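You operate a simulated robot arm through the tools that you are given. There is no shell and no other tool. Be economical: measure what you need, move in short steps, check, and stop when the job is done.

Carry out the task below with a simulated robot arm. There is one attempt and no reset: what you move stays moved.

JOB
Open the ice box lid, take the yellow dust cap and put it in the ice well of the ice box and shut the lid again. Take the steel flask and leave it on the upper shelf of the service table. Put the 32 mm wooden bung from the service table on top of the shaft coupling and the 19 mm wooden bung on the upper shelf of the service table. Put the scrap tub on the service table away on the top of the relay bench. Do these in any order. Set down upright: steel flask.

Only the result counts: the job must be done as asked and must still hold three seconds after the hand-in. Knocking over, shifting, dropping, spilling or breaking anything else fails it. A push-on lid holds only when it is set on centred and level and pressed home; a screw cap is set on level and turned clockwise until tight.

ROBOT AND FRAMES
A 6-joint arm with a fingered hand on a trunk, on a base that drives. Base frame: it is fixed to the floor where the robot stands at the start and does not move with it; the origin is under the middle of the robot, x ahead of it, y to its left, z up. Lengths are in mm, angles in degrees, forces in N, time in s.
With the tool pointing down near the work surface it reaches from about 100 to 360 mm from the robot's upright axis, wherever it stands. Its first joint turns from -115.0 to 115.0 degrees. Places, roughly: ice box lid [700, -100, 700]; ice well of the ice box (26x35 cm) [740, -80, 480]; scrap tub [-1750, 750, 1000]; shaft coupling (6x6x5 cm) [-1300, 1300, 900]; steel flask [-1500, 1000, 250]; top of the relay bench (86x24 cm) [-460, 1780, 900]; upper shelf of the service table [-1300, 1100, 500]; wooden bung [-1500, 750, 1000]; yellow dust cap (3x3x4 cm) [-900, 300, 900]. Payload 4 kg.
The TCP is the grasp point between the finger pads, 26 mm short of the fingertips. In the tool frame z runs along the fingers and y along their closing line. Largest opening 164 mm; the body of the gripper starts 73 mm behind the TCP. The gripper is a hand of 5 fingers: y runs from the thumb to the fingers, the wrist lies at [0, 0, -239] in the tool frame, and closing takes about 1.5 s.
Orientation is that of the tool frame in the base frame, as a unit quaternion [w, x, y, z]. With the fingers straight down and closing along the base's y, the tool's x points along the base's -x, its y along +y and its z along -z.

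CONTROLS
- The arm moves only by the tool send_rows. Its arguments are lists of equal length, an entry for each row: "offset": the shift along the tool's x, y, z in mm, a list of three; "rot": the turn, a rotation vector about the tool's x, y, z in degrees, a list of three. In form: {"offset": [[dx, dy, dz], ...], "rot": [[wx, wy, wz], ...]}. A call has 1 to 12 rows; each row shifts and turns the commanded pose from where the row before left it, along the tool's axes as they then stand. "jaw" is the closure, from 0 (fully open) to 1 (shut), set as the call begins (left out, the last holds). A row lasts 0.2 s, in which the tool goes at most 50 mm and 8.6 degrees; a call with a longer step from one row to the next is refused whole, and so is a gripper value outside its range. Where a pose cannot be reached the arm comes as near as it can. A force on the tool above 40 N (or 10 N above the force at the start of the call, whichever is more), or a blocked arm, ends the call early, and 0.2 s more pass. The fingers move at their own pace (about 45 mm/s each) and stop on an object; they squeeze with about 26 N. The grip force told is the motor's: it shows also when the fingers shut on nothing. Time passes only in rows, and 0.2 s behind the last, so rows that do not move let the fingers close. The reply holds the time, the measured pose of the TCP, the force on the tool along the base axes, the opening and the grip force, in the units named above and with some noise, with the torque about the TCP (base axes, N m) and any sound that the robot's microphone picked up.
- Cameras (640 x 400 px; columns grow to the right, rows downward): "scene" is now at [-23.4, 228.4, 1851.9]; the picture's right is [0.77, -0.64, 0.00], its down [-0.59, -0.72, -0.36] and it looks along [0.23, 0.28, -0.93] (base axes); focal length 214 px, centre (320, 200). "wrist" rides on the gripper at [51, -70, -93] in the tool frame; the picture's right is [0.81, 0.59, 0.00], its down [-0.43, 0.60, -0.68] and it looks along [-0.40, 0.55, 0.74] (tool axes); focal length 270 px, centre (320, 200). There is no depth. A picture from a camera that has moved, and an enlarged one, comes with that camera's place and axes in the base frame and with its lens.
- get_image(camera): a new picture of that camera. No time passes.
- lift_body(by): slides the trunk up (or, below 0, down) by that many mm; the arm and the scene camera ride with it, the base frame stays. It gives what a move gives, with no picture.
- steer(legs): drives the robot by 1 to 6 legs, each [ahead, left, turn to the left] in mm, mm and degrees, along the robot's own axes; the way and the turn of a leg run together, so that a leg with both is an arc; at most 1500 mm and 180 degrees a leg. The arm and the cameras ride along, it lands a little off, and it stops where it bumps. It gives what a move gives.
- curl_fingers(finger1, finger2, finger3, finger4, thumb_bend): sets how far each is bent, from 0 (flat) to 1 (curled in); at 0.3 the hand is open as for a grip, at 0.7 the pads meet at the TCP. One left out holds its place. A second passes; each finger stops where it meets its share of the squeeze, and holds until it gets a number again. A gripper value or a shape takes the hand back. It gives what a move gives, with no picture; readings hold the bend of each and the force on the fingers (four entries, about 0 where the hand has none), thumb and palm.
- grasp_type(shape): the hand has 5 fingers and takes this shape, open, in about a second: jaw (thumb against the fingers, like two jaws); tri (thumb and two fingers); tip (a fingertip pinch); poke (one finger out to press); point (the index stretched); flat (the hand flat); cup (the hand cupped); fist (a fist). The gripper value then closes the fingers along that shape, each until it touches; the sizes above hold for jaw. It gives what a move gives, with no picture.
- head_to(pan, tilt): turns the head with the scene camera to pan (to the left, within 155 degrees either way) and tilt (down, from -29 to 69), counted from straight ahead of the robot. It gives what a move gives.
- inspect(camera, box): a new picture of the part [left, top, right, bottom] of that camera's present view, enlarged. No time passes.
- close_job(): hands the job in; it is judged then, once.

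Go step by step. Nothing tells you exact positions but the pictures and the camera data: compare them with the known pose of the tool, close in by small moves and look again before you grip or let go. The budget is 186 turns and 164 pictures, counting those below and the enlarged ones. Unless the task says otherwise, let go and move clear before handing in, and close with one line.

The tools are called after "Call:" as a command line: name --argument value ..., lists and objects as JSON in quotes. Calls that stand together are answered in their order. send_rows: Moves the arm, as the interface text tells. Its arguments: {"type":"object","properties":{"offset":{"type":"array"},"rot":{"type":"array"},"jaw":{"type":"number"}},"required":["offset","rot"]} The other tools are called the same way: lift_body (by) slides the trunk up or down; grasp_type (shape) gives the hand a shape; curl_fingers (finger1, finger2, finger3, finger4, thumb_bend) moves the fingers one by one; steer (legs) drives the base; head_to (pan, tilt) turns the head that bears the scene camera; get_image (camera) takes a picture; inspect (camera, box) takes an enlarged picture of a part of a camera's view; close_job () hands the job in.

At the start:

```text
time_s: 0.0
ee_pos: [507.7, 100.1, 1392.7]
tool_rot: [0.001, 0.0, 1.0, -0.001]
ft_force: [0.4, 0.0, -0.2]
torque: [-0.06, 0.03, 0.02]
finger_gap: 163.7
grasp_force: 0.1
shape: jaw
bend: [0.3, 0.3, 0.3, 0.3, 0.3]
finger forces: [0.0, 0.0, 0.1, 0.0, 0.0, 0.0]
trunk travel left (down, up): [-925.0, 65.0]
robot x, y, heading: [3.4, -1.0, 0.2]
head pan, tilt: [50.5, 68.8]
```

scene: 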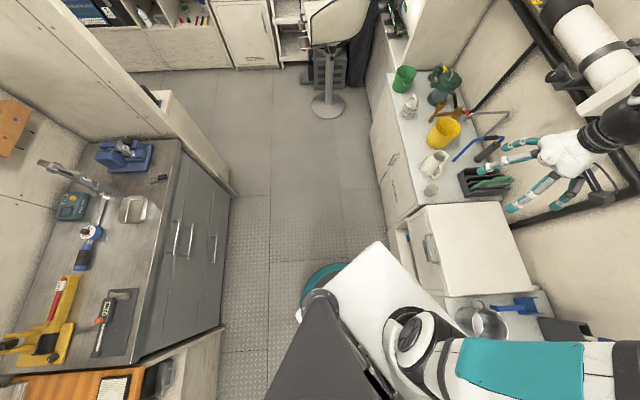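
wrist: 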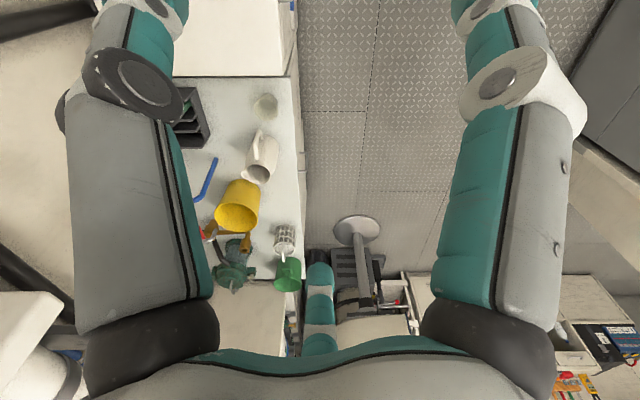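

I see a workshop with benches on two sides; I need a survey first. I'll turn the head around to find the places.

Call:
head_to --pan 0 --tilt 50

Call:
get_image --camera "scene"

Call:
head_to --pan 140 --tilt 35

Call:
get_image --camera "scene"

Call:
head_to --pan 90 --tilt 30

Call:
get_image --camera "scene"

```text
time_s: 1.2
ee_pos: [508.9, 99.1, 1392.2]
tool_rot: [0.0, 0.001, 1.0, 0.0]
ft_force: [-0.3, -0.9, 0.3]
torque: [-0.03, 0.0, -0.01]
finger_gap: 163.8
grasp_force: 0.0
shape: jaw
bend: [0.3, 0.3, 0.3, 0.3, 0.3]
finger forces: [0.1, 0.0, 0.0, 0.0, 0.0, 0.0]
trunk travel left (down, up): [-925.0, 65.0]
robot x, y, heading: [-2.3, 2.1, -0.3]
head pan, tilt: [0.0, 50.0]
```

```text
161 pictures are left
camera scene: at [17.9, 185.4, 1873.9], right [0.0, -1.0, 0.0], down [-0.77, 0.0, -0.64], along [0.64, 0.0, -0.77], focal length 214 px, centre (320, 200)
```

scene: 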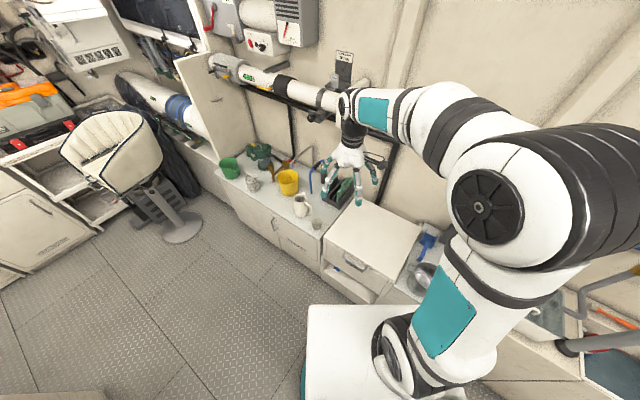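

```text
time_s: 3.4
ee_pos: [508.9, 98.9, 1392.5]
tool_rot: [0.001, 0.0, 1.0, -0.001]
ft_force: [-0.9, -0.5, -0.4]
torque: [0.01, 0.01, -0.02]
finger_gap: 163.8
grasp_force: 0.0
shape: jaw
bend: [0.3, 0.3, 0.3, 0.3, 0.3]
finger forces: [0.1, 0.1, 0.0, 0.0, 0.1, 0.0]
trunk travel left (down, up): [-925.0, 65.0]
robot x, y, heading: [-1.8, 2.4, 0.0]
head pan, tilt: [140.0, 35.0]
```

```text
160 pictures are left
camera scene: at [-126.5, 242.0, 1895.6], right [0.64, 0.77, 0.0], down [0.44, -0.37, -0.82], along [-0.63, 0.53, -0.57], focal length 214 px, centre (320, 200)
```

scene: 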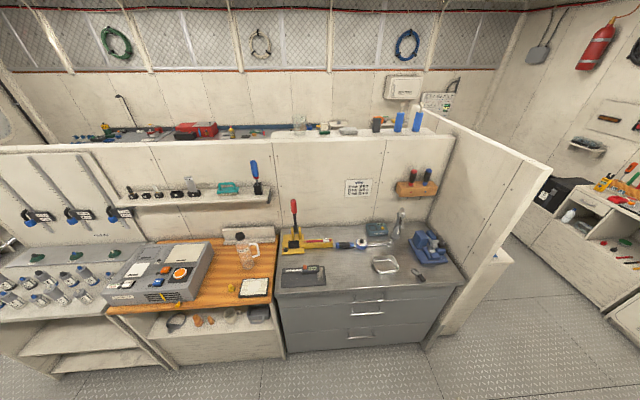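

```text
time_s: 4.6
ee_pos: [508.1, 100.0, 1392.5]
tool_rot: [0.001, 0.0, 1.0, 0.0]
ft_force: [0.0, -0.1, 0.2]
torque: [-0.02, 0.02, -0.02]
finger_gap: 163.8
grasp_force: 0.0
shape: jaw
bend: [0.3, 0.3, 0.3, 0.3, 0.3]
finger forces: [0.0, 0.0, 0.0, 0.1, 0.0, 0.1]
trunk travel left (down, up): [-925.0, 65.0]
robot x, y, heading: [0.6, -1.9, 0.2]
head pan, tilt: [90.0, 30.0]
```

```text
159 pictures are left
camera scene: at [-59.2, 275.7, 1903.4], right [1.0, 0.0, 0.0], down [0.0, -0.5, -0.87], along [0.0, 0.87, -0.5], focal length 214 px, centre (320, 200)
```

scene: 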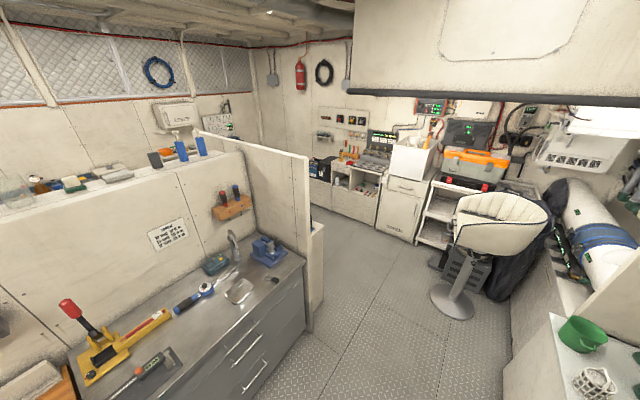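

The service table and relay bench lie behind the partition. I'll look closely at the ice box and at the bench for the dust cap.

Call:
inspect --camera "scene" --box '[180, 150, 340, 250]'

Call:
head_to --pan 165 --tilt 45

Call:
get_image --camera "scene"

Call:
inspect --camera "scene" --box '[240, 100, 480, 250]'

Call:
head_to --pan -20 --tilt 60

Call:
get_image --camera "scene"

```text
4.00 times, centred on (260, 200) of scene
camera zoom: at [-59.2, 275.7, 1903.4], right [1.0, 0.0, 0.0], down [0.0, -0.5, -0.87], along [0.0, 0.87, -0.5], focal length 858 px, centre (560, 200)
```

zoom: 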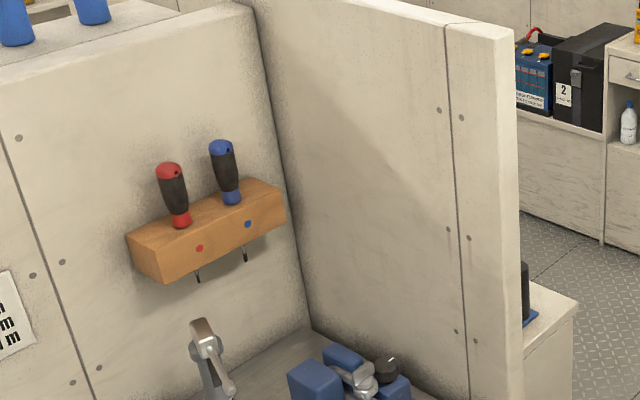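

```text
time_s: 6.0
ee_pos: [509.0, 99.6, 1392.2]
tool_rot: [0.0, 0.0, 1.0, 0.0]
ft_force: [0.9, -0.1, -0.4]
torque: [0.01, -0.01, -0.01]
finger_gap: 163.8
grasp_force: 0.0
shape: jaw
bend: [0.3, 0.3, 0.3, 0.3, 0.3]
finger forces: [0.1, 0.1, 0.0, 0.1, 0.1, 0.0]
trunk travel left (down, up): [-925.0, 65.0]
robot x, y, heading: [0.3, -2.4, -0.1]
head pan, tilt: [154.7, 45.0]
```

```text
157 pictures are left
camera scene: at [-132.6, 220.1, 1880.8], right [0.43, 0.9, 0.0], down [0.64, -0.3, -0.71], along [-0.64, 0.3, -0.71], focal length 214 px, centre (320, 200)
```

scene: 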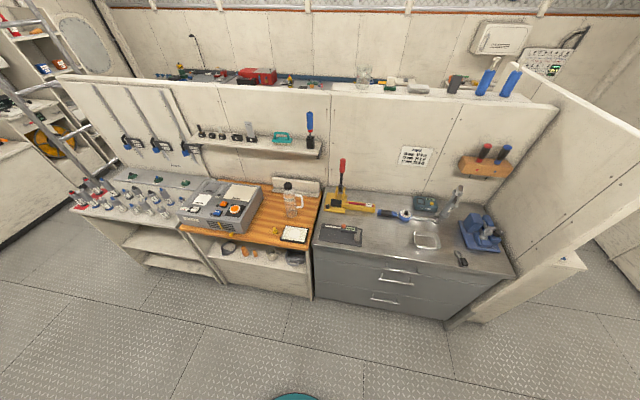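

```text
2.67 times, centred on (360, 175) of scene
camera zoom: at [-132.6, 220.1, 1880.8], right [0.43, 0.9, 0.0], down [0.64, -0.3, -0.71], along [-0.64, 0.3, -0.71], focal length 572 px, centre (213, 267)
```

zoom: 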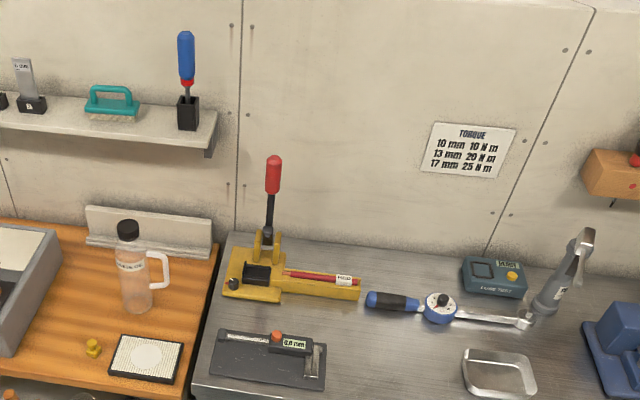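

```text
time_s: 8.6
ee_pos: [508.6, 100.6, 1393.1]
tool_rot: [0.0, 0.0, 1.0, -0.001]
ft_force: [0.5, -0.1, -0.1]
torque: [0.0, 0.04, 0.01]
finger_gap: 163.9
grasp_force: 0.0
shape: jaw
bend: [0.3, 0.3, 0.3, 0.3, 0.3]
finger forces: [0.0, 0.0, 0.1, 0.1, 0.0, 0.1]
trunk travel left (down, up): [-925.0, 65.0]
robot x, y, heading: [-0.7, -1.8, -0.0]
head pan, tilt: [-20.0, 60.0]
```

```text
155 pictures are left
camera scene: at [3.6, 162.5, 1861.3], right [-0.34, -0.94, 0.0], down [-0.81, 0.3, -0.5], along [0.47, -0.17, -0.87], focal length 214 px, centre (320, 200)
```

scene: 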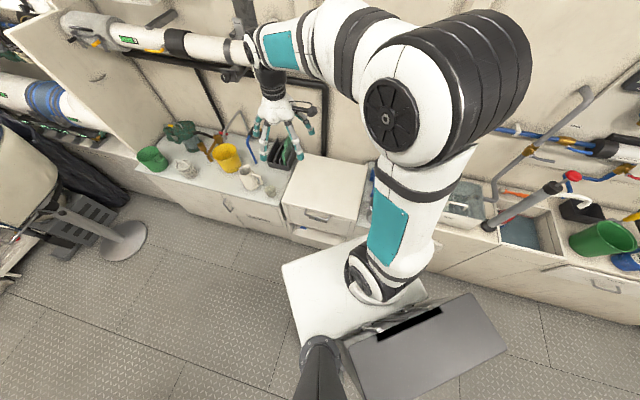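

The yellow dust cap is at about (-906, 304). The ice box stands at front; I look closely at its lid.

Call:
inspect --camera "scene" --box '[260, 140, 420, 240]'

Call:
inspect --camera "wrist" --box '[120, 0, 360, 150]'

```text
4.00 times, centred on (340, 190) of scene
camera zoom: at [3.6, 162.5, 1861.3], right [-0.34, -0.94, 0.0], down [-0.81, 0.3, -0.5], along [0.47, -0.17, -0.87], focal length 858 px, centre (240, 240)
```

zoom: 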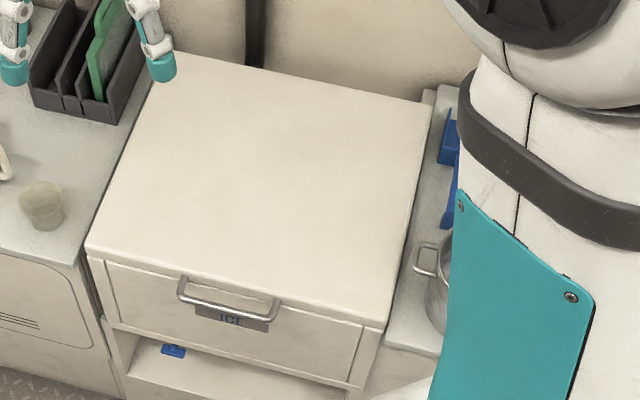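

```text
2.67 times, centred on (240, 75) of wrist
camera zoom: at [458.3, 29.2, 1486.1], right [-0.81, 0.59, 0.0], down [0.43, 0.6, 0.68], along [0.4, 0.55, -0.74], focal length 721 px, centre (533, 533)
```

zoom: 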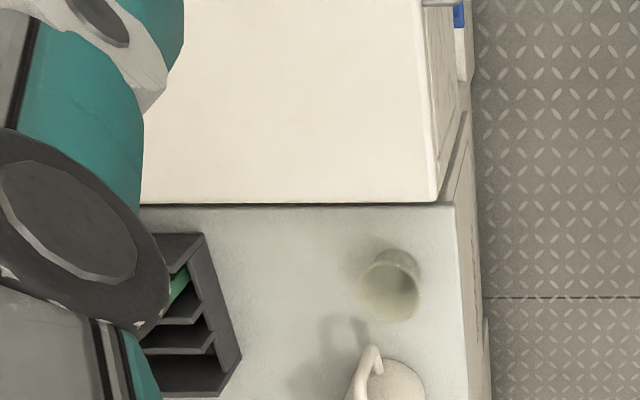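

The ice box is turned about 36° to the right relative to my heading. I turn to face it and shift left so it is square ahead.

Call:
steer --legs '[[0, 0, -36], [0, 300, 0]]'

Call:
head_to --pan 0 --tilt 60

Call:
get_image --camera "scene"

Call:
get_image --camera "wrist"

```text
time_s: 12.4
ee_pos: [648.6, 18.3, 1390.4]
tool_rot: [0.0, 0.316, 0.949, 0.001]
ft_force: [0.4, 0.2, -0.1]
torque: [-0.02, -0.03, -0.02]
finger_gap: 164.1
grasp_force: 0.0
shape: jaw
bend: [0.3, 0.3, 0.3, 0.3, 0.3]
finger forces: [0.1, 0.1, 0.1, 0.1, 0.0, 0.1]
trunk travel left (down, up): [-925.0, 65.0]
robot x, y, heading: [182.4, 241.5, -36.8]
head pan, tilt: [-20.0, 60.0]
```

```text
time_s: 13.2
ee_pos: [648.6, 18.0, 1392.2]
tool_rot: [-0.001, 0.315, 0.949, 0.0]
ft_force: [0.1, 0.7, 1.0]
torque: [-0.01, 0.0, -0.01]
finger_gap: 164.0
grasp_force: 0.2
shape: jaw
bend: [0.3, 0.3, 0.3, 0.3, 0.3]
finger forces: [0.0, 0.0, 0.0, 0.0, 0.1, 0.1]
trunk travel left (down, up): [-925.0, 65.0]
robot x, y, heading: [178.5, 244.1, -36.5]
head pan, tilt: [0.0, 60.0]
```

```text
152 pictures are left
camera scene: at [298.2, 386.9, 1861.3], right [-0.6, -0.8, 0.0], down [-0.69, 0.52, -0.5], along [0.4, -0.3, -0.87], focal length 214 px, centre (320, 200)
```

scene: 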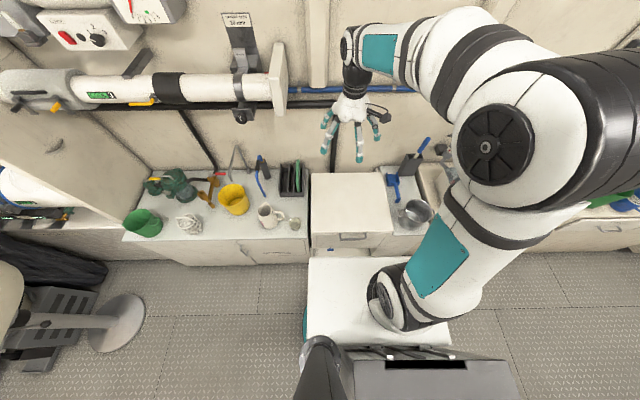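

```text
151 pictures are left
camera wrist: at [566.2, -8.2, 1486.1], right [-0.3, 0.96, 0.0], down [0.7, 0.22, 0.68], along [0.65, 0.2, -0.74], focal length 270 px, centre (320, 200)
```

wrist: 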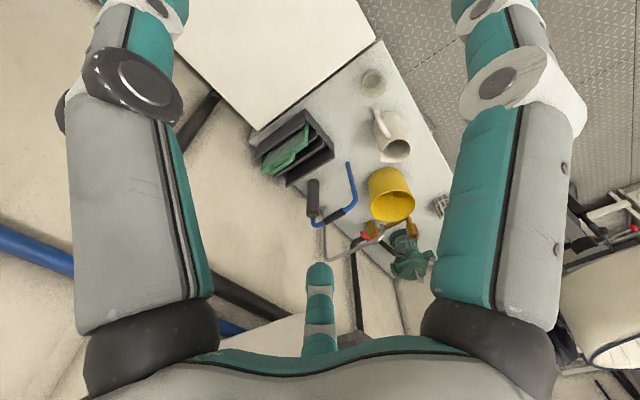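

The robot is now square to the ice box. I lower the trunk partway and take a closer look at the front handle.

Call:
lift_body --by -350

Call:
get_image --camera "scene"

Call:
inspect --camera "scene" --box '[260, 150, 420, 250]'

```text
time_s: 16.6
ee_pos: [648.0, 18.2, 1041.7]
tool_rot: [0.0, 0.316, 0.949, 0.0]
ft_force: [0.8, 0.5, 0.1]
torque: [0.02, 0.02, 0.0]
finger_gap: 163.8
grasp_force: 0.1
shape: jaw
bend: [0.3, 0.3, 0.3, 0.3, 0.3]
finger forces: [0.1, 0.1, 0.0, 0.0, 0.0, 0.1]
trunk travel left (down, up): [-575.0, 415.0]
robot x, y, heading: [179.7, 241.9, -36.8]
head pan, tilt: [0.0, 60.0]
```

```text
150 pictures are left
camera scene: at [298.3, 387.1, 1511.3], right [-0.6, -0.8, 0.0], down [-0.69, 0.52, -0.5], along [0.4, -0.3, -0.87], focal length 214 px, centre (320, 200)
```

scene: 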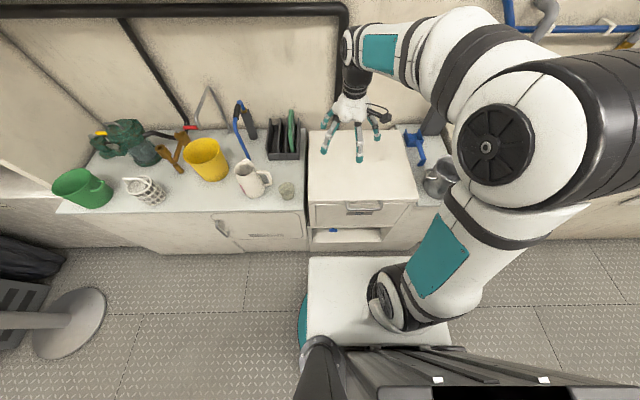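

```text
4.00 times, centred on (340, 200) of scene
camera zoom: at [298.3, 387.1, 1511.3], right [-0.6, -0.8, 0.0], down [-0.69, 0.52, -0.5], along [0.4, -0.3, -0.87], focal length 858 px, centre (240, 200)
```

zoom: 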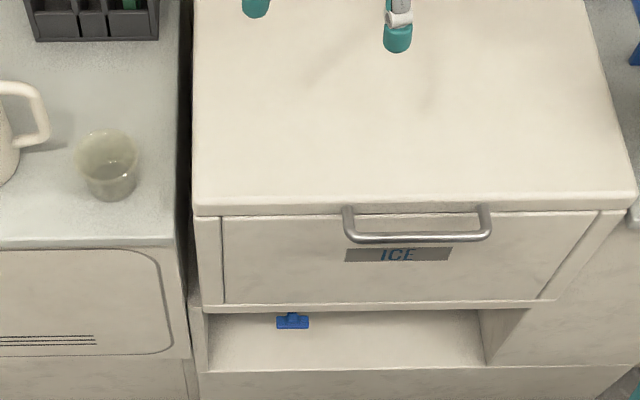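

The lid has a bar handle on its front edge, at about 426 mm ahead of me and z≈705. I pull the hand back and roll it so the fingers can close across the bar.

Call:
send_rows --offset '[[45, 0, 0], [45, 0, 0], [45, 0, 0], [0, 0, 0], [0, 0, 0], [0, 0, 0], [0, 0, 0], [0, 0, 0], [0, 0, 0], [0, 0, 0], [0, 0, 0], [0, 0, 0]]' --rot '[[0, 0, 0], [0, 0, -8], [0, 0, -8], [0, 0, -8], [0, 0, -8], [0, 0, -8], [0, 0, -8], [0, 0, -8], [0, 0, -8], [0, 0, -8], [0, 0, -8], [0, 0, -8]]'

Call:
get_image --camera "scene"

```text
time_s: 19.2
ee_pos: [538.3, 95.0, 1042.8]
tool_rot: [0.0, -0.433, 0.901, 0.0]
ft_force: [-0.5, -0.8, -1.0]
torque: [-0.01, 0.02, -0.02]
finger_gap: 164.2
grasp_force: 0.0
shape: jaw
bend: [0.3, 0.3, 0.3, 0.3, 0.3]
finger forces: [0.0, 0.1, 0.0, 0.0, 0.0, 0.0]
trunk travel left (down, up): [-575.0, 415.0]
robot x, y, heading: [185.8, 239.0, -36.8]
head pan, tilt: [0.0, 60.0]
```

```text
148 pictures are left
camera scene: at [298.2, 387.1, 1511.3], right [-0.6, -0.8, 0.0], down [-0.69, 0.52, -0.5], along [0.4, -0.3, -0.87], focal length 214 px, centre (320, 200)
```

scene: 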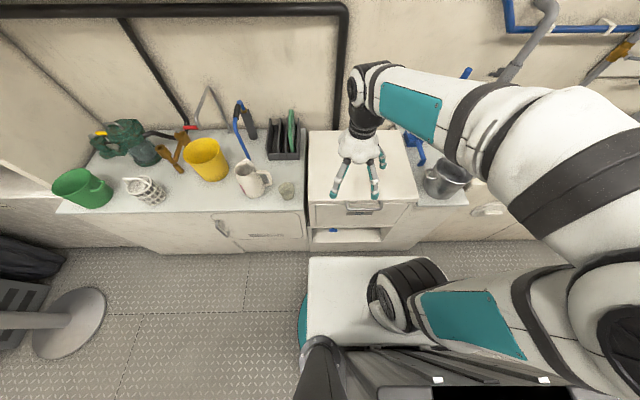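

Call:
send_rows --offset '[[34, 20, 0], [34, 20, 0], [34, 20, 0], [0, 0, 0], [0, 0, 0], [0, 0, 0], [0, 0, 0], [0, 0, 0], [0, 0, 0]]' --rot '[[0, 0, -1], [0, 0, 0], [0, 0, 0], [8, 0, 0], [8, 0, 0], [8, 0, 0], [8, 0, 0], [8, 0, 0], [8, 0, 0]]'

Call:
get_image --camera "scene"

Call:
get_image --camera "wrist"

```text
time_s: 21.2
ee_pos: [612.6, -8.3, 1007.5]
tool_rot: [0.175, -0.403, 0.825, -0.356]
ft_force: [-0.2, -1.0, -0.8]
torque: [0.0, 0.0, -0.03]
finger_gap: 164.1
grasp_force: 0.0
shape: jaw
bend: [0.3, 0.3, 0.3, 0.3, 0.3]
finger forces: [0.0, 0.1, 0.2, 0.0, 0.0, 0.0]
out of reach, approached as far as the arm can: row 1, 2, 3, 4, 5, 6, 7, 8, 9
trunk travel left (down, up): [-575.0, 415.0]
robot x, y, heading: [180.8, 241.7, -36.6]
head pan, tilt: [0.0, 60.0]
```

```text
147 pictures are left
camera scene: at [298.2, 387.1, 1511.3], right [-0.6, -0.8, 0.0], down [-0.69, 0.52, -0.5], along [0.4, -0.3, -0.87], focal length 214 px, centre (320, 200)
```

scene: 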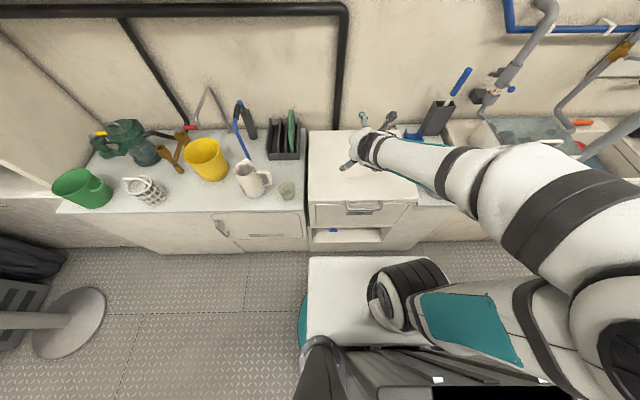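

```text
146 pictures are left
camera wrist: at [565.0, -36.6, 1122.4], right [-0.81, -0.39, -0.43], down [-0.45, 0.89, 0.03], along [0.37, 0.22, -0.9], focal length 270 px, centre (320, 200)
```

wrist: 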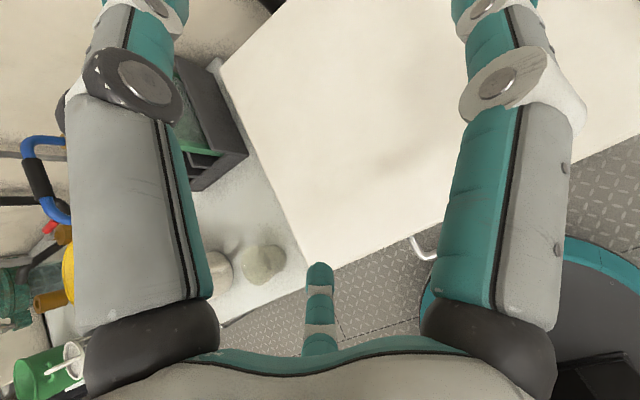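

The target pose was too close in for the arm. I move the commanded pose forward and see whether the orientation becomes reachable.

Call:
send_rows --offset '[[0, -33, 37], [0, -33, 37], [0, -33, 37], [0, 0, 0]]' --rot '[[0, 0, 0], [0, 0, 0], [0, 0, 0], [0, 0, 0]]'

Call:
get_image --camera "scene"

```text
time_s: 22.2
ee_pos: [726.8, -101.8, 1006.9]
tool_rot: [0.179, -0.403, 0.82, -0.365]
ft_force: [0.1, -0.4, -1.4]
torque: [0.0, 0.02, 0.01]
finger_gap: 163.9
grasp_force: 0.1
shape: jaw
bend: [0.3, 0.3, 0.3, 0.3, 0.3]
finger forces: [0.0, 0.0, 0.0, 0.0, 0.0, 0.0]
trunk travel left (down, up): [-575.0, 415.0]
robot x, y, heading: [181.6, 242.0, -36.7]
head pan, tilt: [0.0, 60.0]
```

```text
145 pictures are left
camera scene: at [298.2, 387.1, 1511.3], right [-0.6, -0.8, 0.0], down [-0.69, 0.52, -0.5], along [0.4, -0.3, -0.87], focal length 214 px, centre (320, 200)
```

scene: 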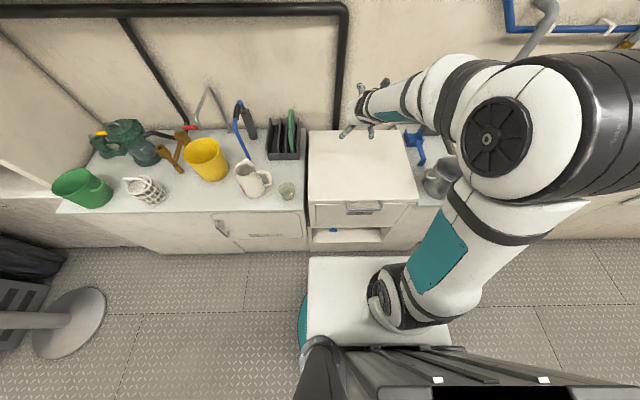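

Each call restarts from the measured pose, so nothing is lost. I back off so the handle lies in the comfortable forward reach, then lower the trunk to handle height.

Call:
steer --legs '[[-330, 0, 0]]'

Call:
lift_body --by -300

Call:
get_image --camera "scene"

Call:
get_image --camera "wrist"

```text
time_s: 24.4
ee_pos: [467.2, 89.9, 1008.4]
tool_rot: [0.179, -0.4, 0.821, -0.366]
ft_force: [0.0, -0.4, -0.3]
torque: [0.04, -0.02, -0.04]
finger_gap: 163.7
grasp_force: 0.0
shape: jaw
bend: [0.3, 0.3, 0.3, 0.3, 0.3]
finger forces: [0.0, 0.0, 0.0, 0.0, 0.0, 0.0]
trunk travel left (down, up): [-575.0, 415.0]
robot x, y, heading: [-80.1, 433.4, -37.2]
head pan, tilt: [0.0, 60.0]
```

```text
time_s: 27.4
ee_pos: [467.0, 89.4, 707.6]
tool_rot: [0.178, -0.401, 0.821, -0.366]
ft_force: [0.3, -0.1, -0.5]
torque: [0.01, -0.03, -0.03]
finger_gap: 164.2
grasp_force: 0.0
shape: jaw
bend: [0.3, 0.3, 0.3, 0.3, 0.3]
finger forces: [0.1, 0.1, 0.0, 0.0, 0.1, 0.0]
trunk travel left (down, up): [-275.0, 715.0]
robot x, y, heading: [-74.9, 436.2, -36.8]
head pan, tilt: [0.0, 60.0]
```

```text
144 pictures are left
camera scene: at [41.2, 579.9, 1211.4], right [-0.6, -0.8, 0.0], down [-0.69, 0.52, -0.5], along [0.4, -0.3, -0.87], focal length 214 px, centre (320, 200)
```

scene: 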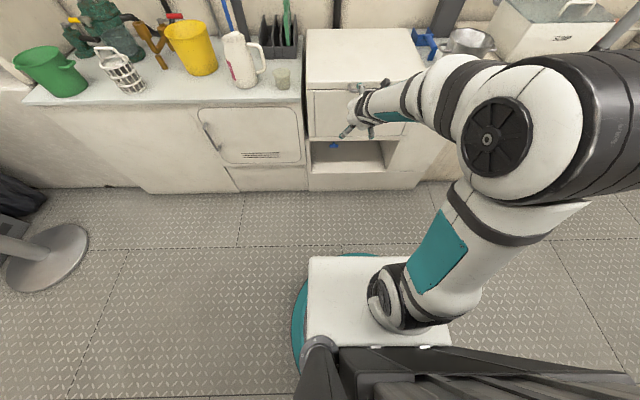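

```text
143 pictures are left
camera wrist: at [418.4, 63.0, 821.9], right [-0.81, -0.4, -0.44], down [-0.44, 0.9, 0.01], along [0.39, 0.2, -0.9], focal length 270 px, centre (320, 200)
```

wrist: 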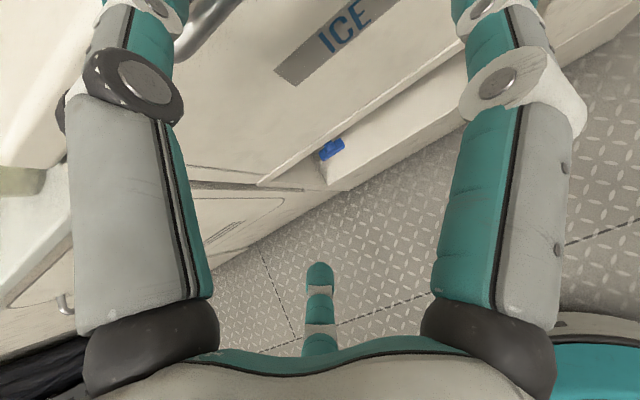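

Call:
inspect --camera "scene" --box '[300, 20, 460, 120]'

Call:
inspect --camera "wrist" --box '[100, 0, 420, 200]'

```text
4.00 times, centred on (380, 70) of scene
camera zoom: at [41.2, 579.9, 1211.4], right [-0.6, -0.8, 0.0], down [-0.69, 0.52, -0.5], along [0.4, -0.3, -0.87], focal length 858 px, centre (80, 720)
```

zoom: 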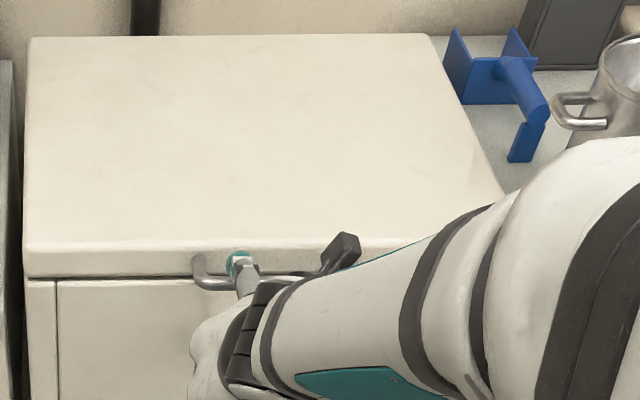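

```text
2.00 times, centred on (260, 100) of wrist
camera zoom: at [418.4, 63.0, 821.9], right [-0.81, -0.4, -0.44], down [-0.44, 0.9, 0.01], along [0.39, 0.2, -0.9], focal length 541 px, centre (440, 400)
```

zoom: 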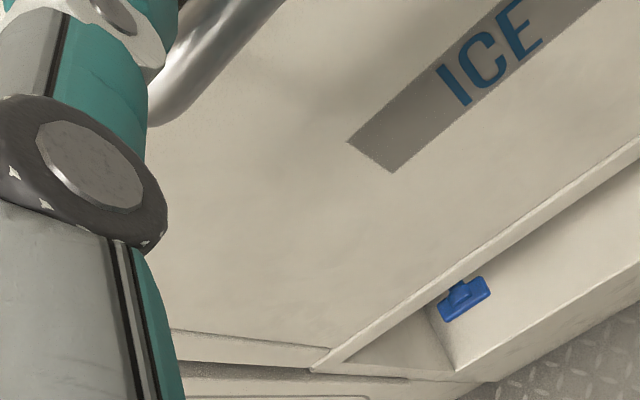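

The handle bar is at about 727 mm ahead, z≈737, close to the lid face. Instead of gripping I'll shut the hand, point it forward and use it as a hook under the bar.

Call:
send_rows --offset '[[0, 0, -20], [21, 0, -20], [21, 0, 0], [0, 0, 0], [0, 0, 0], [0, 0, 0], [0, 0, 0], [0, 0, 0], [0, 0, 0]]' --rot '[[8, 0, 0], [8, 0, 0], [8, 0, 0], [8, 0, 0], [8, 0, 0], [2, 0, 0], [0, 0, 0], [0, 0, 0], [0, 0, 0]]' --jaw 1

Call:
get_image --camera "scene"

Call:
get_image --camera "wrist"

```text
time_s: 29.4
ee_pos: [449.1, 105.0, 728.3]
tool_rot: [0.282, -0.322, 0.667, -0.61]
ft_force: [0.1, 0.4, -0.1]
torque: [-0.01, 0.01, -0.05]
finger_gap: 0.0
grasp_force: 0.0
shape: jaw
bend: [0.7, 0.7, 0.7, 0.7, 0.7]
finger forces: [0.0, 0.0, 0.1, 0.0, 0.1, 0.1]
out of reach, approached as far as the arm can: row 1, 2, 3, 4, 5, 6
trunk travel left (down, up): [-275.0, 715.0]
robot x, y, heading: [-71.9, 435.1, -37.0]
head pan, tilt: [0.0, 60.0]
```

```text
140 pictures are left
camera scene: at [41.2, 579.9, 1211.3], right [-0.6, -0.8, 0.0], down [-0.69, 0.52, -0.5], along [0.4, -0.3, -0.87], focal length 214 px, centre (320, 200)
```

scene: 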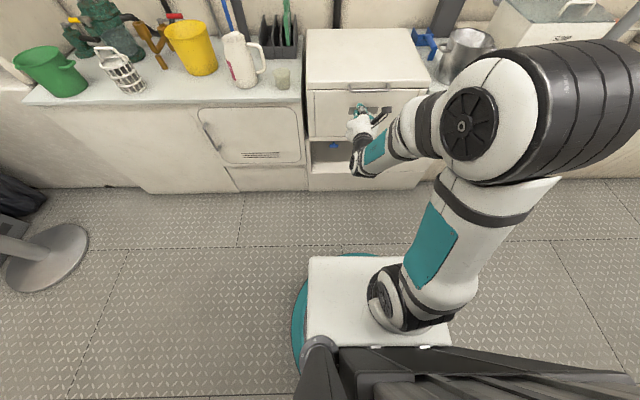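

```text
139 pictures are left
camera wrist: at [351.4, 120.7, 809.9], right [-0.56, -0.6, -0.57], down [-0.3, 0.79, -0.53], along [0.77, -0.13, -0.62], focal length 270 px, centre (320, 200)
```

wrist: 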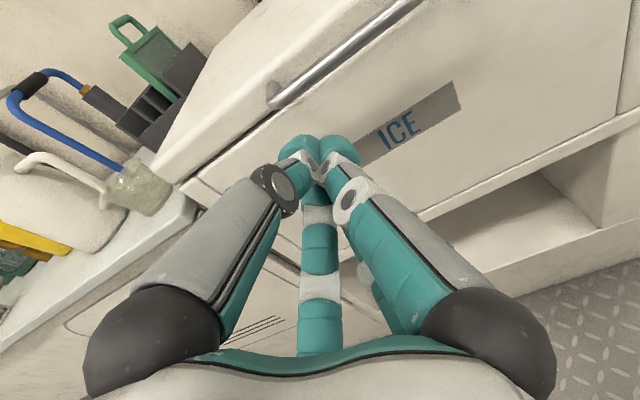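

Call:
steer --legs '[[0, -45, 0]]'

Call:
send_rows --offset '[[0, 17, 0], [0, 18, 0], [0, 0, 25], [0, 0, 25], [0, 0, 20]]' --rot '[[0, 0, 0], [0, 0, 0], [0, 0, 0], [0, 0, 0], [0, 0, 0]]'

Call:
get_image --camera "wrist"

Call:
inspect --camera "scene" --box '[300, 40, 460, 140]'

```text
time_s: 30.3
ee_pos: [422.2, 69.0, 731.2]
tool_rot: [0.282, -0.321, 0.667, -0.61]
ft_force: [0.3, 0.0, -0.3]
torque: [-0.01, 0.01, 0.05]
finger_gap: 0.0
grasp_force: 25.8
shape: jaw
bend: [0.7, 0.7, 0.7, 0.7, 0.7]
finger forces: [0.0, 0.1, 0.0, 0.1, 0.1, 0.0]
trunk travel left (down, up): [-275.0, 715.0]
robot x, y, heading: [-105.9, 397.6, -36.8]
head pan, tilt: [0.0, 60.0]
```

```text
time_s: 31.5
ee_pos: [480.5, 33.7, 692.2]
tool_rot: [0.278, -0.319, 0.669, -0.611]
ft_force: [0.1, -1.2, 0.5]
torque: [0.0, 0.03, -0.01]
finger_gap: 0.0
grasp_force: 26.1
shape: jaw
bend: [0.7, 0.7, 0.7, 0.7, 0.7]
finger forces: [0.0, 0.1, 0.0, 0.0, 0.0, 0.0]
out of reach, approached as far as the arm can: row 3, 4
trunk travel left (down, up): [-275.0, 715.0]
robot x, y, heading: [-107.7, 396.3, -36.8]
head pan, tilt: [0.0, 60.0]
```

```text
138 pictures are left
camera wrist: at [381.8, 51.2, 770.9], right [-0.57, -0.59, -0.57], down [-0.29, 0.8, -0.53], along [0.77, -0.14, -0.62], focal length 270 px, centre (320, 200)
```

wrist: 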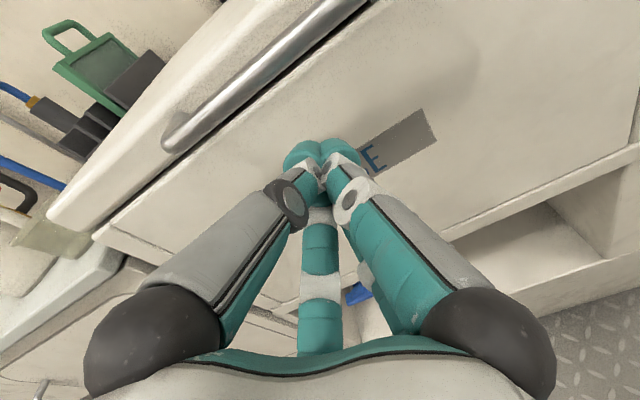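

```text
4.00 times, centred on (380, 90) of scene
camera zoom: at [13.4, 543.2, 1211.3], right [-0.6, -0.8, 0.0], down [-0.69, 0.52, -0.5], along [0.4, -0.3, -0.87], focal length 858 px, centre (80, 640)
```

zoom: 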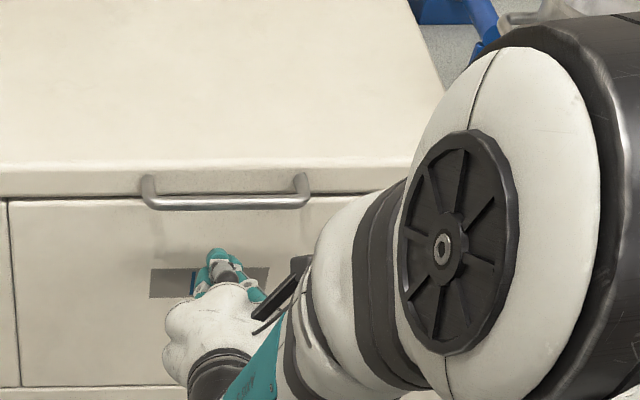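

The closed hand points forward just below the bar, about 40 mm short. I advance under it and then raise gently to feel the bar.

Call:
send_rows --offset '[[0, 0, 12], [0, 0, 12], [0, 0, 10]]' --rot '[[0, 0, 0], [0, 0, 0], [0, 0, 0]]'

Call:
send_rows --offset '[[0, -10, 0], [0, -10, 0], [0, -8, 0]]' --rot '[[0, 0, 0], [0, 0, 0], [0, 0, 0]]'

Call:
get_image --camera "wrist"

Call:
inspect --camera "scene" --box '[300, 40, 460, 140]'

```text
time_s: 32.3
ee_pos: [507.2, 17.8, 688.2]
tool_rot: [0.278, -0.318, 0.669, -0.612]
ft_force: [-0.3, 0.0, 0.2]
torque: [0.02, 0.0, 0.03]
finger_gap: 0.1
grasp_force: 26.1
shape: jaw
bend: [0.7, 0.7, 0.7, 0.7, 0.7]
finger forces: [0.0, 0.0, 0.1, 0.0, 0.0, 0.0]
out of reach, approached as far as the arm can: row 1, 3
trunk travel left (down, up): [-275.0, 715.0]
robot x, y, heading: [-109.1, 401.6, -36.8]
head pan, tilt: [0.0, 60.0]
```

```text
time_s: 33.1
ee_pos: [510.2, 18.0, 716.0]
tool_rot: [0.281, -0.321, 0.668, -0.61]
ft_force: [-0.8, 1.0, -2.9]
torque: [0.01, 0.03, 0.0]
finger_gap: 0.0
grasp_force: 26.3
shape: jaw
bend: [0.7, 0.7, 0.7, 0.7, 0.7]
finger forces: [0.0, 0.0, 0.1, 0.0, 3.7, 0.0]
trunk travel left (down, up): [-275.0, 715.0]
robot x, y, heading: [-109.8, 398.3, -37.0]
head pan, tilt: [0.0, 60.0]
```

```text
136 pictures are left
camera wrist: at [412.7, 33.1, 795.5], right [-0.57, -0.59, -0.57], down [-0.3, 0.79, -0.53], along [0.77, -0.13, -0.62], focal length 270 px, centre (320, 200)
```

wrist: 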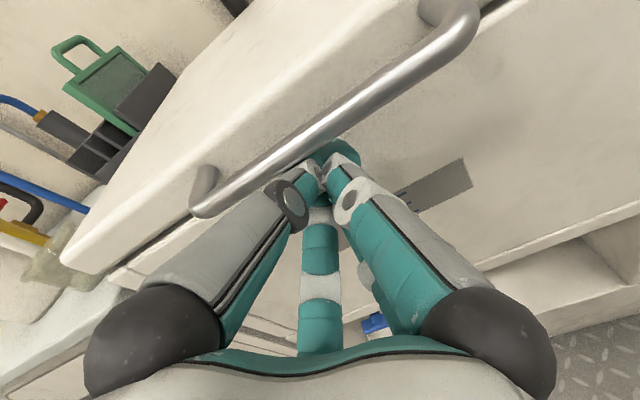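

```text
4.00 times, centred on (380, 90) of scene
camera zoom: at [13.7, 543.1, 1211.2], right [-0.6, -0.8, 0.0], down [-0.69, 0.52, -0.5], along [0.4, -0.3, -0.87], focal length 858 px, centre (80, 640)
```

zoom: 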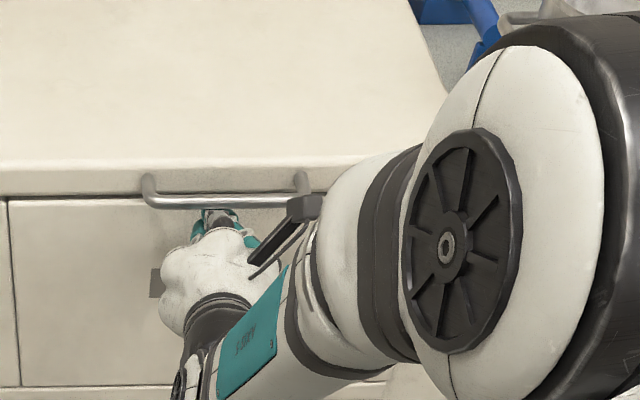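

Contact is felt on the thumb side. I lift the bar along its arc.

Call:
send_rows --offset '[[0, -15, 1], [0, -20, 3], [0, -20, 4], [0, -20, 6], [0, -20, 7]]' --rot '[[0, 0, 0], [0, 0, 0], [0, 0, 0], [0, 0, 0], [0, 0, 0]]'

Call:
get_image --camera "wrist"

Call:
get_image --camera "scene"

```text
time_s: 34.3
ee_pos: [534.7, -2.6, 809.4]
tool_rot: [0.282, -0.321, 0.667, -0.611]
ft_force: [-0.8, 1.9, -0.4]
torque: [0.03, -0.04, -0.01]
finger_gap: 0.0
grasp_force: 26.4
shape: jaw
bend: [0.7, 0.7, 0.7, 0.7, 0.7]
finger forces: [0.1, 0.0, 0.1, 0.0, 0.1, 0.0]
trunk travel left (down, up): [-275.0, 715.0]
robot x, y, heading: [-102.6, 399.4, -36.8]
head pan, tilt: [0.0, 60.0]
```

```text
134 pictures are left
camera wrist: at [436.3, 13.8, 888.4], right [-0.56, -0.6, -0.57], down [-0.3, 0.79, -0.53], along [0.77, -0.13, -0.62], focal length 270 px, centre (320, 200)
```

wrist: 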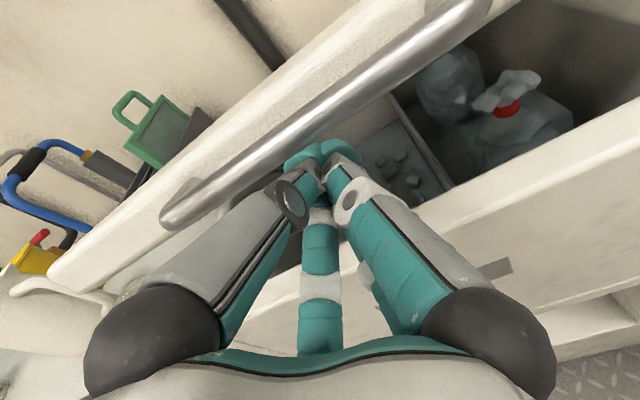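

```text
133 pictures are left
camera scene: at [13.6, 543.1, 1211.3], right [-0.6, -0.8, 0.0], down [-0.69, 0.52, -0.5], along [0.4, -0.3, -0.87], focal length 214 px, centre (320, 200)
```

scene: 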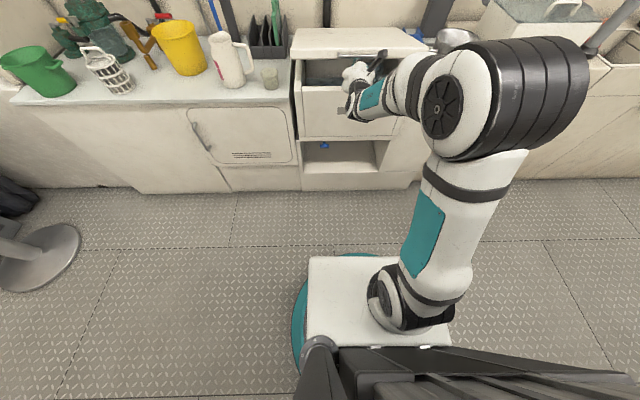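

The lid rises freely with little force. I continue the arc.

Call:
send_rows --offset '[[0, -30, 8], [0, -30, 10], [0, -28, 13], [0, -28, 16], [0, -26, 19], [0, -25, 22], [0, -22, 25], [0, -20, 28]]' --rot '[[0, 0, 0], [0, 0, 0], [0, 0, 0], [0, 0, 0], [0, 0, 0], [0, 0, 0], [0, 0, 0], [0, 0, 0]]'

Call:
get_image --camera "scene"

Call:
get_image --camera "wrist"

```text
time_s: 36.1
ee_pos: [659.9, -104.2, 998.2]
tool_rot: [0.283, -0.322, 0.666, -0.61]
ft_force: [-0.8, 0.3, -0.2]
torque: [0.02, 0.01, 0.01]
finger_gap: 0.0
grasp_force: 25.9
shape: jaw
bend: [0.7, 0.7, 0.7, 0.7, 0.7]
finger forces: [0.0, 0.0, 0.0, 0.0, 0.0, 0.1]
trunk travel left (down, up): [-275.0, 715.0]
robot x, y, heading: [-105.4, 399.6, -36.9]
head pan, tilt: [0.0, 60.0]
```

```text
132 pictures are left
camera scene: at [13.6, 543.2, 1211.3], right [-0.6, -0.8, 0.0], down [-0.69, 0.52, -0.5], along [0.4, -0.3, -0.87], focal length 214 px, centre (320, 200)
```

scene: 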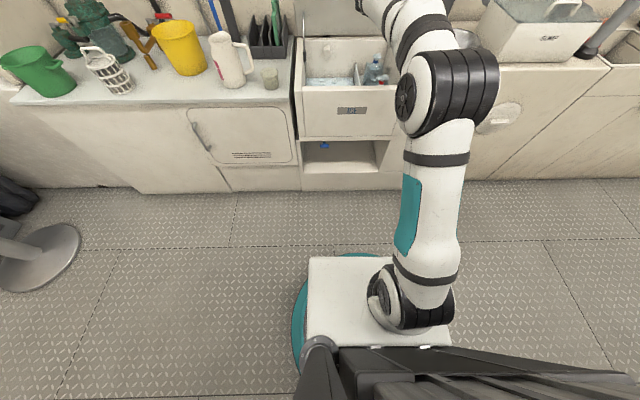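

```text
131 pictures are left
camera wrist: at [562.4, -88.3, 1077.2], right [-0.56, -0.6, -0.57], down [-0.3, 0.79, -0.53], along [0.77, -0.13, -0.62], focal length 270 px, centre (320, 200)
```

wrist: 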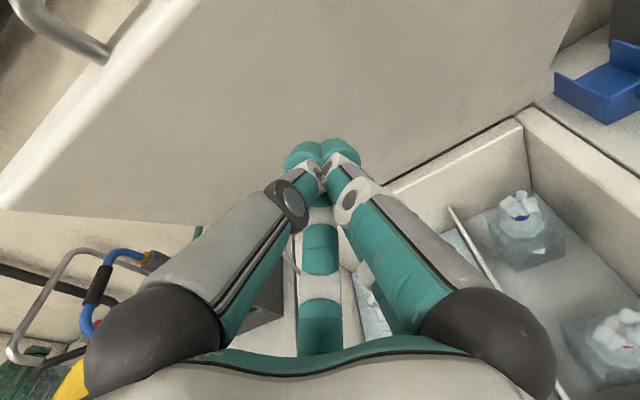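

The hand is under the open lid now at about 55°. I raise the trunk a little and drive forward to push the lid past vertical.

Call:
lift_body --by 50

Call:
steer --legs '[[170, 0, 0]]'

Call:
get_image --camera "wrist"

Call:
head_to --pan 0 --tilt 35

Call:
get_image --camera "scene"

```text
time_s: 37.0
ee_pos: [658.8, -104.5, 1047.8]
tool_rot: [0.281, -0.321, 0.667, -0.611]
ft_force: [0.3, -1.0, 0.8]
torque: [-0.02, 0.0, 0.02]
finger_gap: 0.1
grasp_force: 26.4
shape: jaw
bend: [0.7, 0.7, 0.7, 0.7, 0.7]
finger forces: [0.1, 0.0, 0.0, 0.1, 0.0, 0.1]
trunk travel left (down, up): [-325.0, 665.0]
robot x, y, heading: [-105.3, 396.6, -36.9]
head pan, tilt: [0.0, 60.0]
```

```text
time_s: 38.5
ee_pos: [798.1, -205.5, 1048.3]
tool_rot: [0.283, -0.322, 0.667, -0.61]
ft_force: [0.2, 0.8, -0.2]
torque: [0.0, 0.0, -0.03]
finger_gap: 0.3
grasp_force: 25.5
shape: jaw
bend: [0.7, 0.7, 0.7, 0.7, 0.7]
finger forces: [0.0, 0.1, 0.1, 0.0, 0.0, 0.1]
trunk travel left (down, up): [-325.0, 665.0]
robot x, y, heading: [29.8, 298.2, -36.7]
head pan, tilt: [0.0, 60.0]
```

```text
130 pictures are left
camera wrist: at [700.4, -188.7, 1127.2], right [-0.56, -0.6, -0.57], down [-0.3, 0.79, -0.53], along [0.77, -0.13, -0.62], focal length 270 px, centre (320, 200)
```

wrist: 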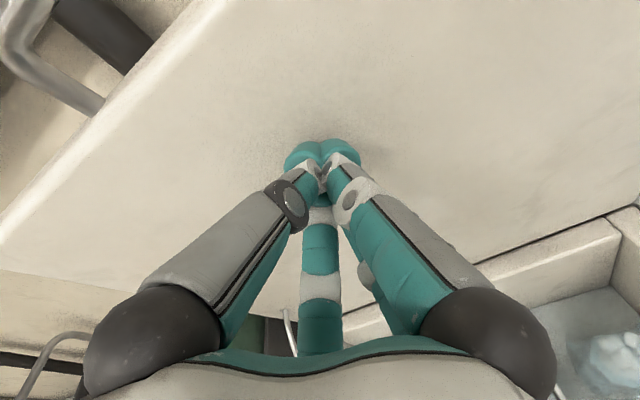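

```text
time_s: 39.4
ee_pos: [798.1, -204.3, 1047.5]
tool_rot: [0.283, -0.323, 0.667, -0.609]
ft_force: [0.2, -0.4, 0.2]
torque: [0.02, 0.0, 0.0]
finger_gap: 0.0
grasp_force: 25.7
shape: jaw
bend: [0.7, 0.7, 0.7, 0.7, 0.7]
finger forces: [0.0, 0.1, 0.0, 0.0, 0.0, 0.0]
trunk travel left (down, up): [-325.0, 665.0]
robot x, y, heading: [33.3, 297.8, -37.1]
head pan, tilt: [0.0, 35.0]
```

```text
129 pictures are left
camera scene: at [167.0, 428.0, 1295.5], right [-0.6, -0.8, 0.0], down [-0.46, 0.34, -0.82], along [0.66, -0.49, -0.57], focal length 214 px, centre (320, 200)
```

scene: 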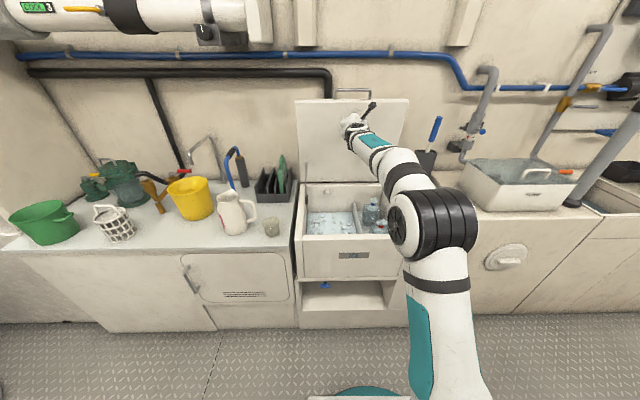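

Call:
send_rows --offset '[[0, 0, 15], [0, 0, 15], [0, 0, 15], [0, 0, 10]]' --rot '[[0, 0, 0], [0, 0, 0], [0, 0, 0], [0, 0, 0]]'

Call:
get_image --camera "scene"

```text
time_s: 39.8
ee_pos: [805.4, -209.4, 1049.4]
tool_rot: [0.284, -0.323, 0.666, -0.61]
ft_force: [-13.6, 9.3, -1.0]
torque: [0.01, -0.01, 0.05]
finger_gap: 0.0
grasp_force: 26.4
shape: jaw
bend: [0.7, 0.7, 0.7, 0.7, 0.7]
finger forces: [0.1, 0.0, 0.0, 0.0, 0.1, 0.1]
trunk travel left (down, up): [-325.0, 665.0]
robot x, y, heading: [34.2, 299.5, -36.7]
head pan, tilt: [0.0, 35.0]
stopped in row 1: the force on the tool passed its limit at 62 N (the readings are from after the stop); the commanded pose is now the measured one
```

```text
128 pictures are left
camera scene: at [165.2, 429.2, 1295.6], right [-0.6, -0.8, 0.0], down [-0.46, 0.34, -0.82], along [0.66, -0.49, -0.57], focal length 214 px, centre (320, 200)
```

scene: 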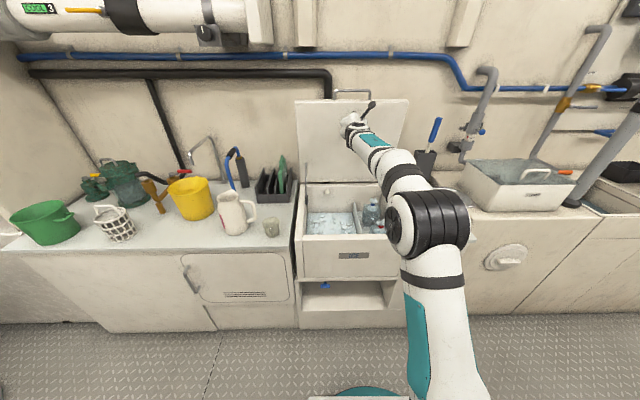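

The lid is at its stop. I withdraw by driving back and check that it stays open.

Call:
steer --legs '[[-300, 0, 0]]'

Call:
get_image --camera "scene"

```text
time_s: 41.8
ee_pos: [564.1, -28.2, 1048.7]
tool_rot: [0.283, -0.323, 0.666, -0.61]
ft_force: [0.3, 1.3, -0.6]
torque: [0.0, 0.0, 0.0]
finger_gap: 0.1
grasp_force: 25.8
shape: jaw
bend: [0.7, 0.7, 0.7, 0.7, 0.7]
finger forces: [0.0, 0.1, 0.0, 0.0, 0.0, 0.0]
trunk travel left (down, up): [-325.0, 665.0]
robot x, y, heading: [-209.7, 475.5, -36.7]
head pan, tilt: [0.0, 35.0]
```

```text
127 pictures are left
camera scene: at [-76.2, 610.0, 1295.6], right [-0.6, -0.8, 0.0], down [-0.46, 0.34, -0.82], along [0.66, -0.49, -0.57], focal length 214 px, centre (320, 200)
```

scene: 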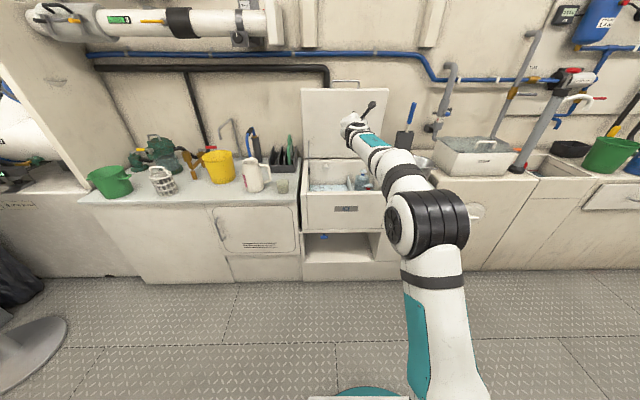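

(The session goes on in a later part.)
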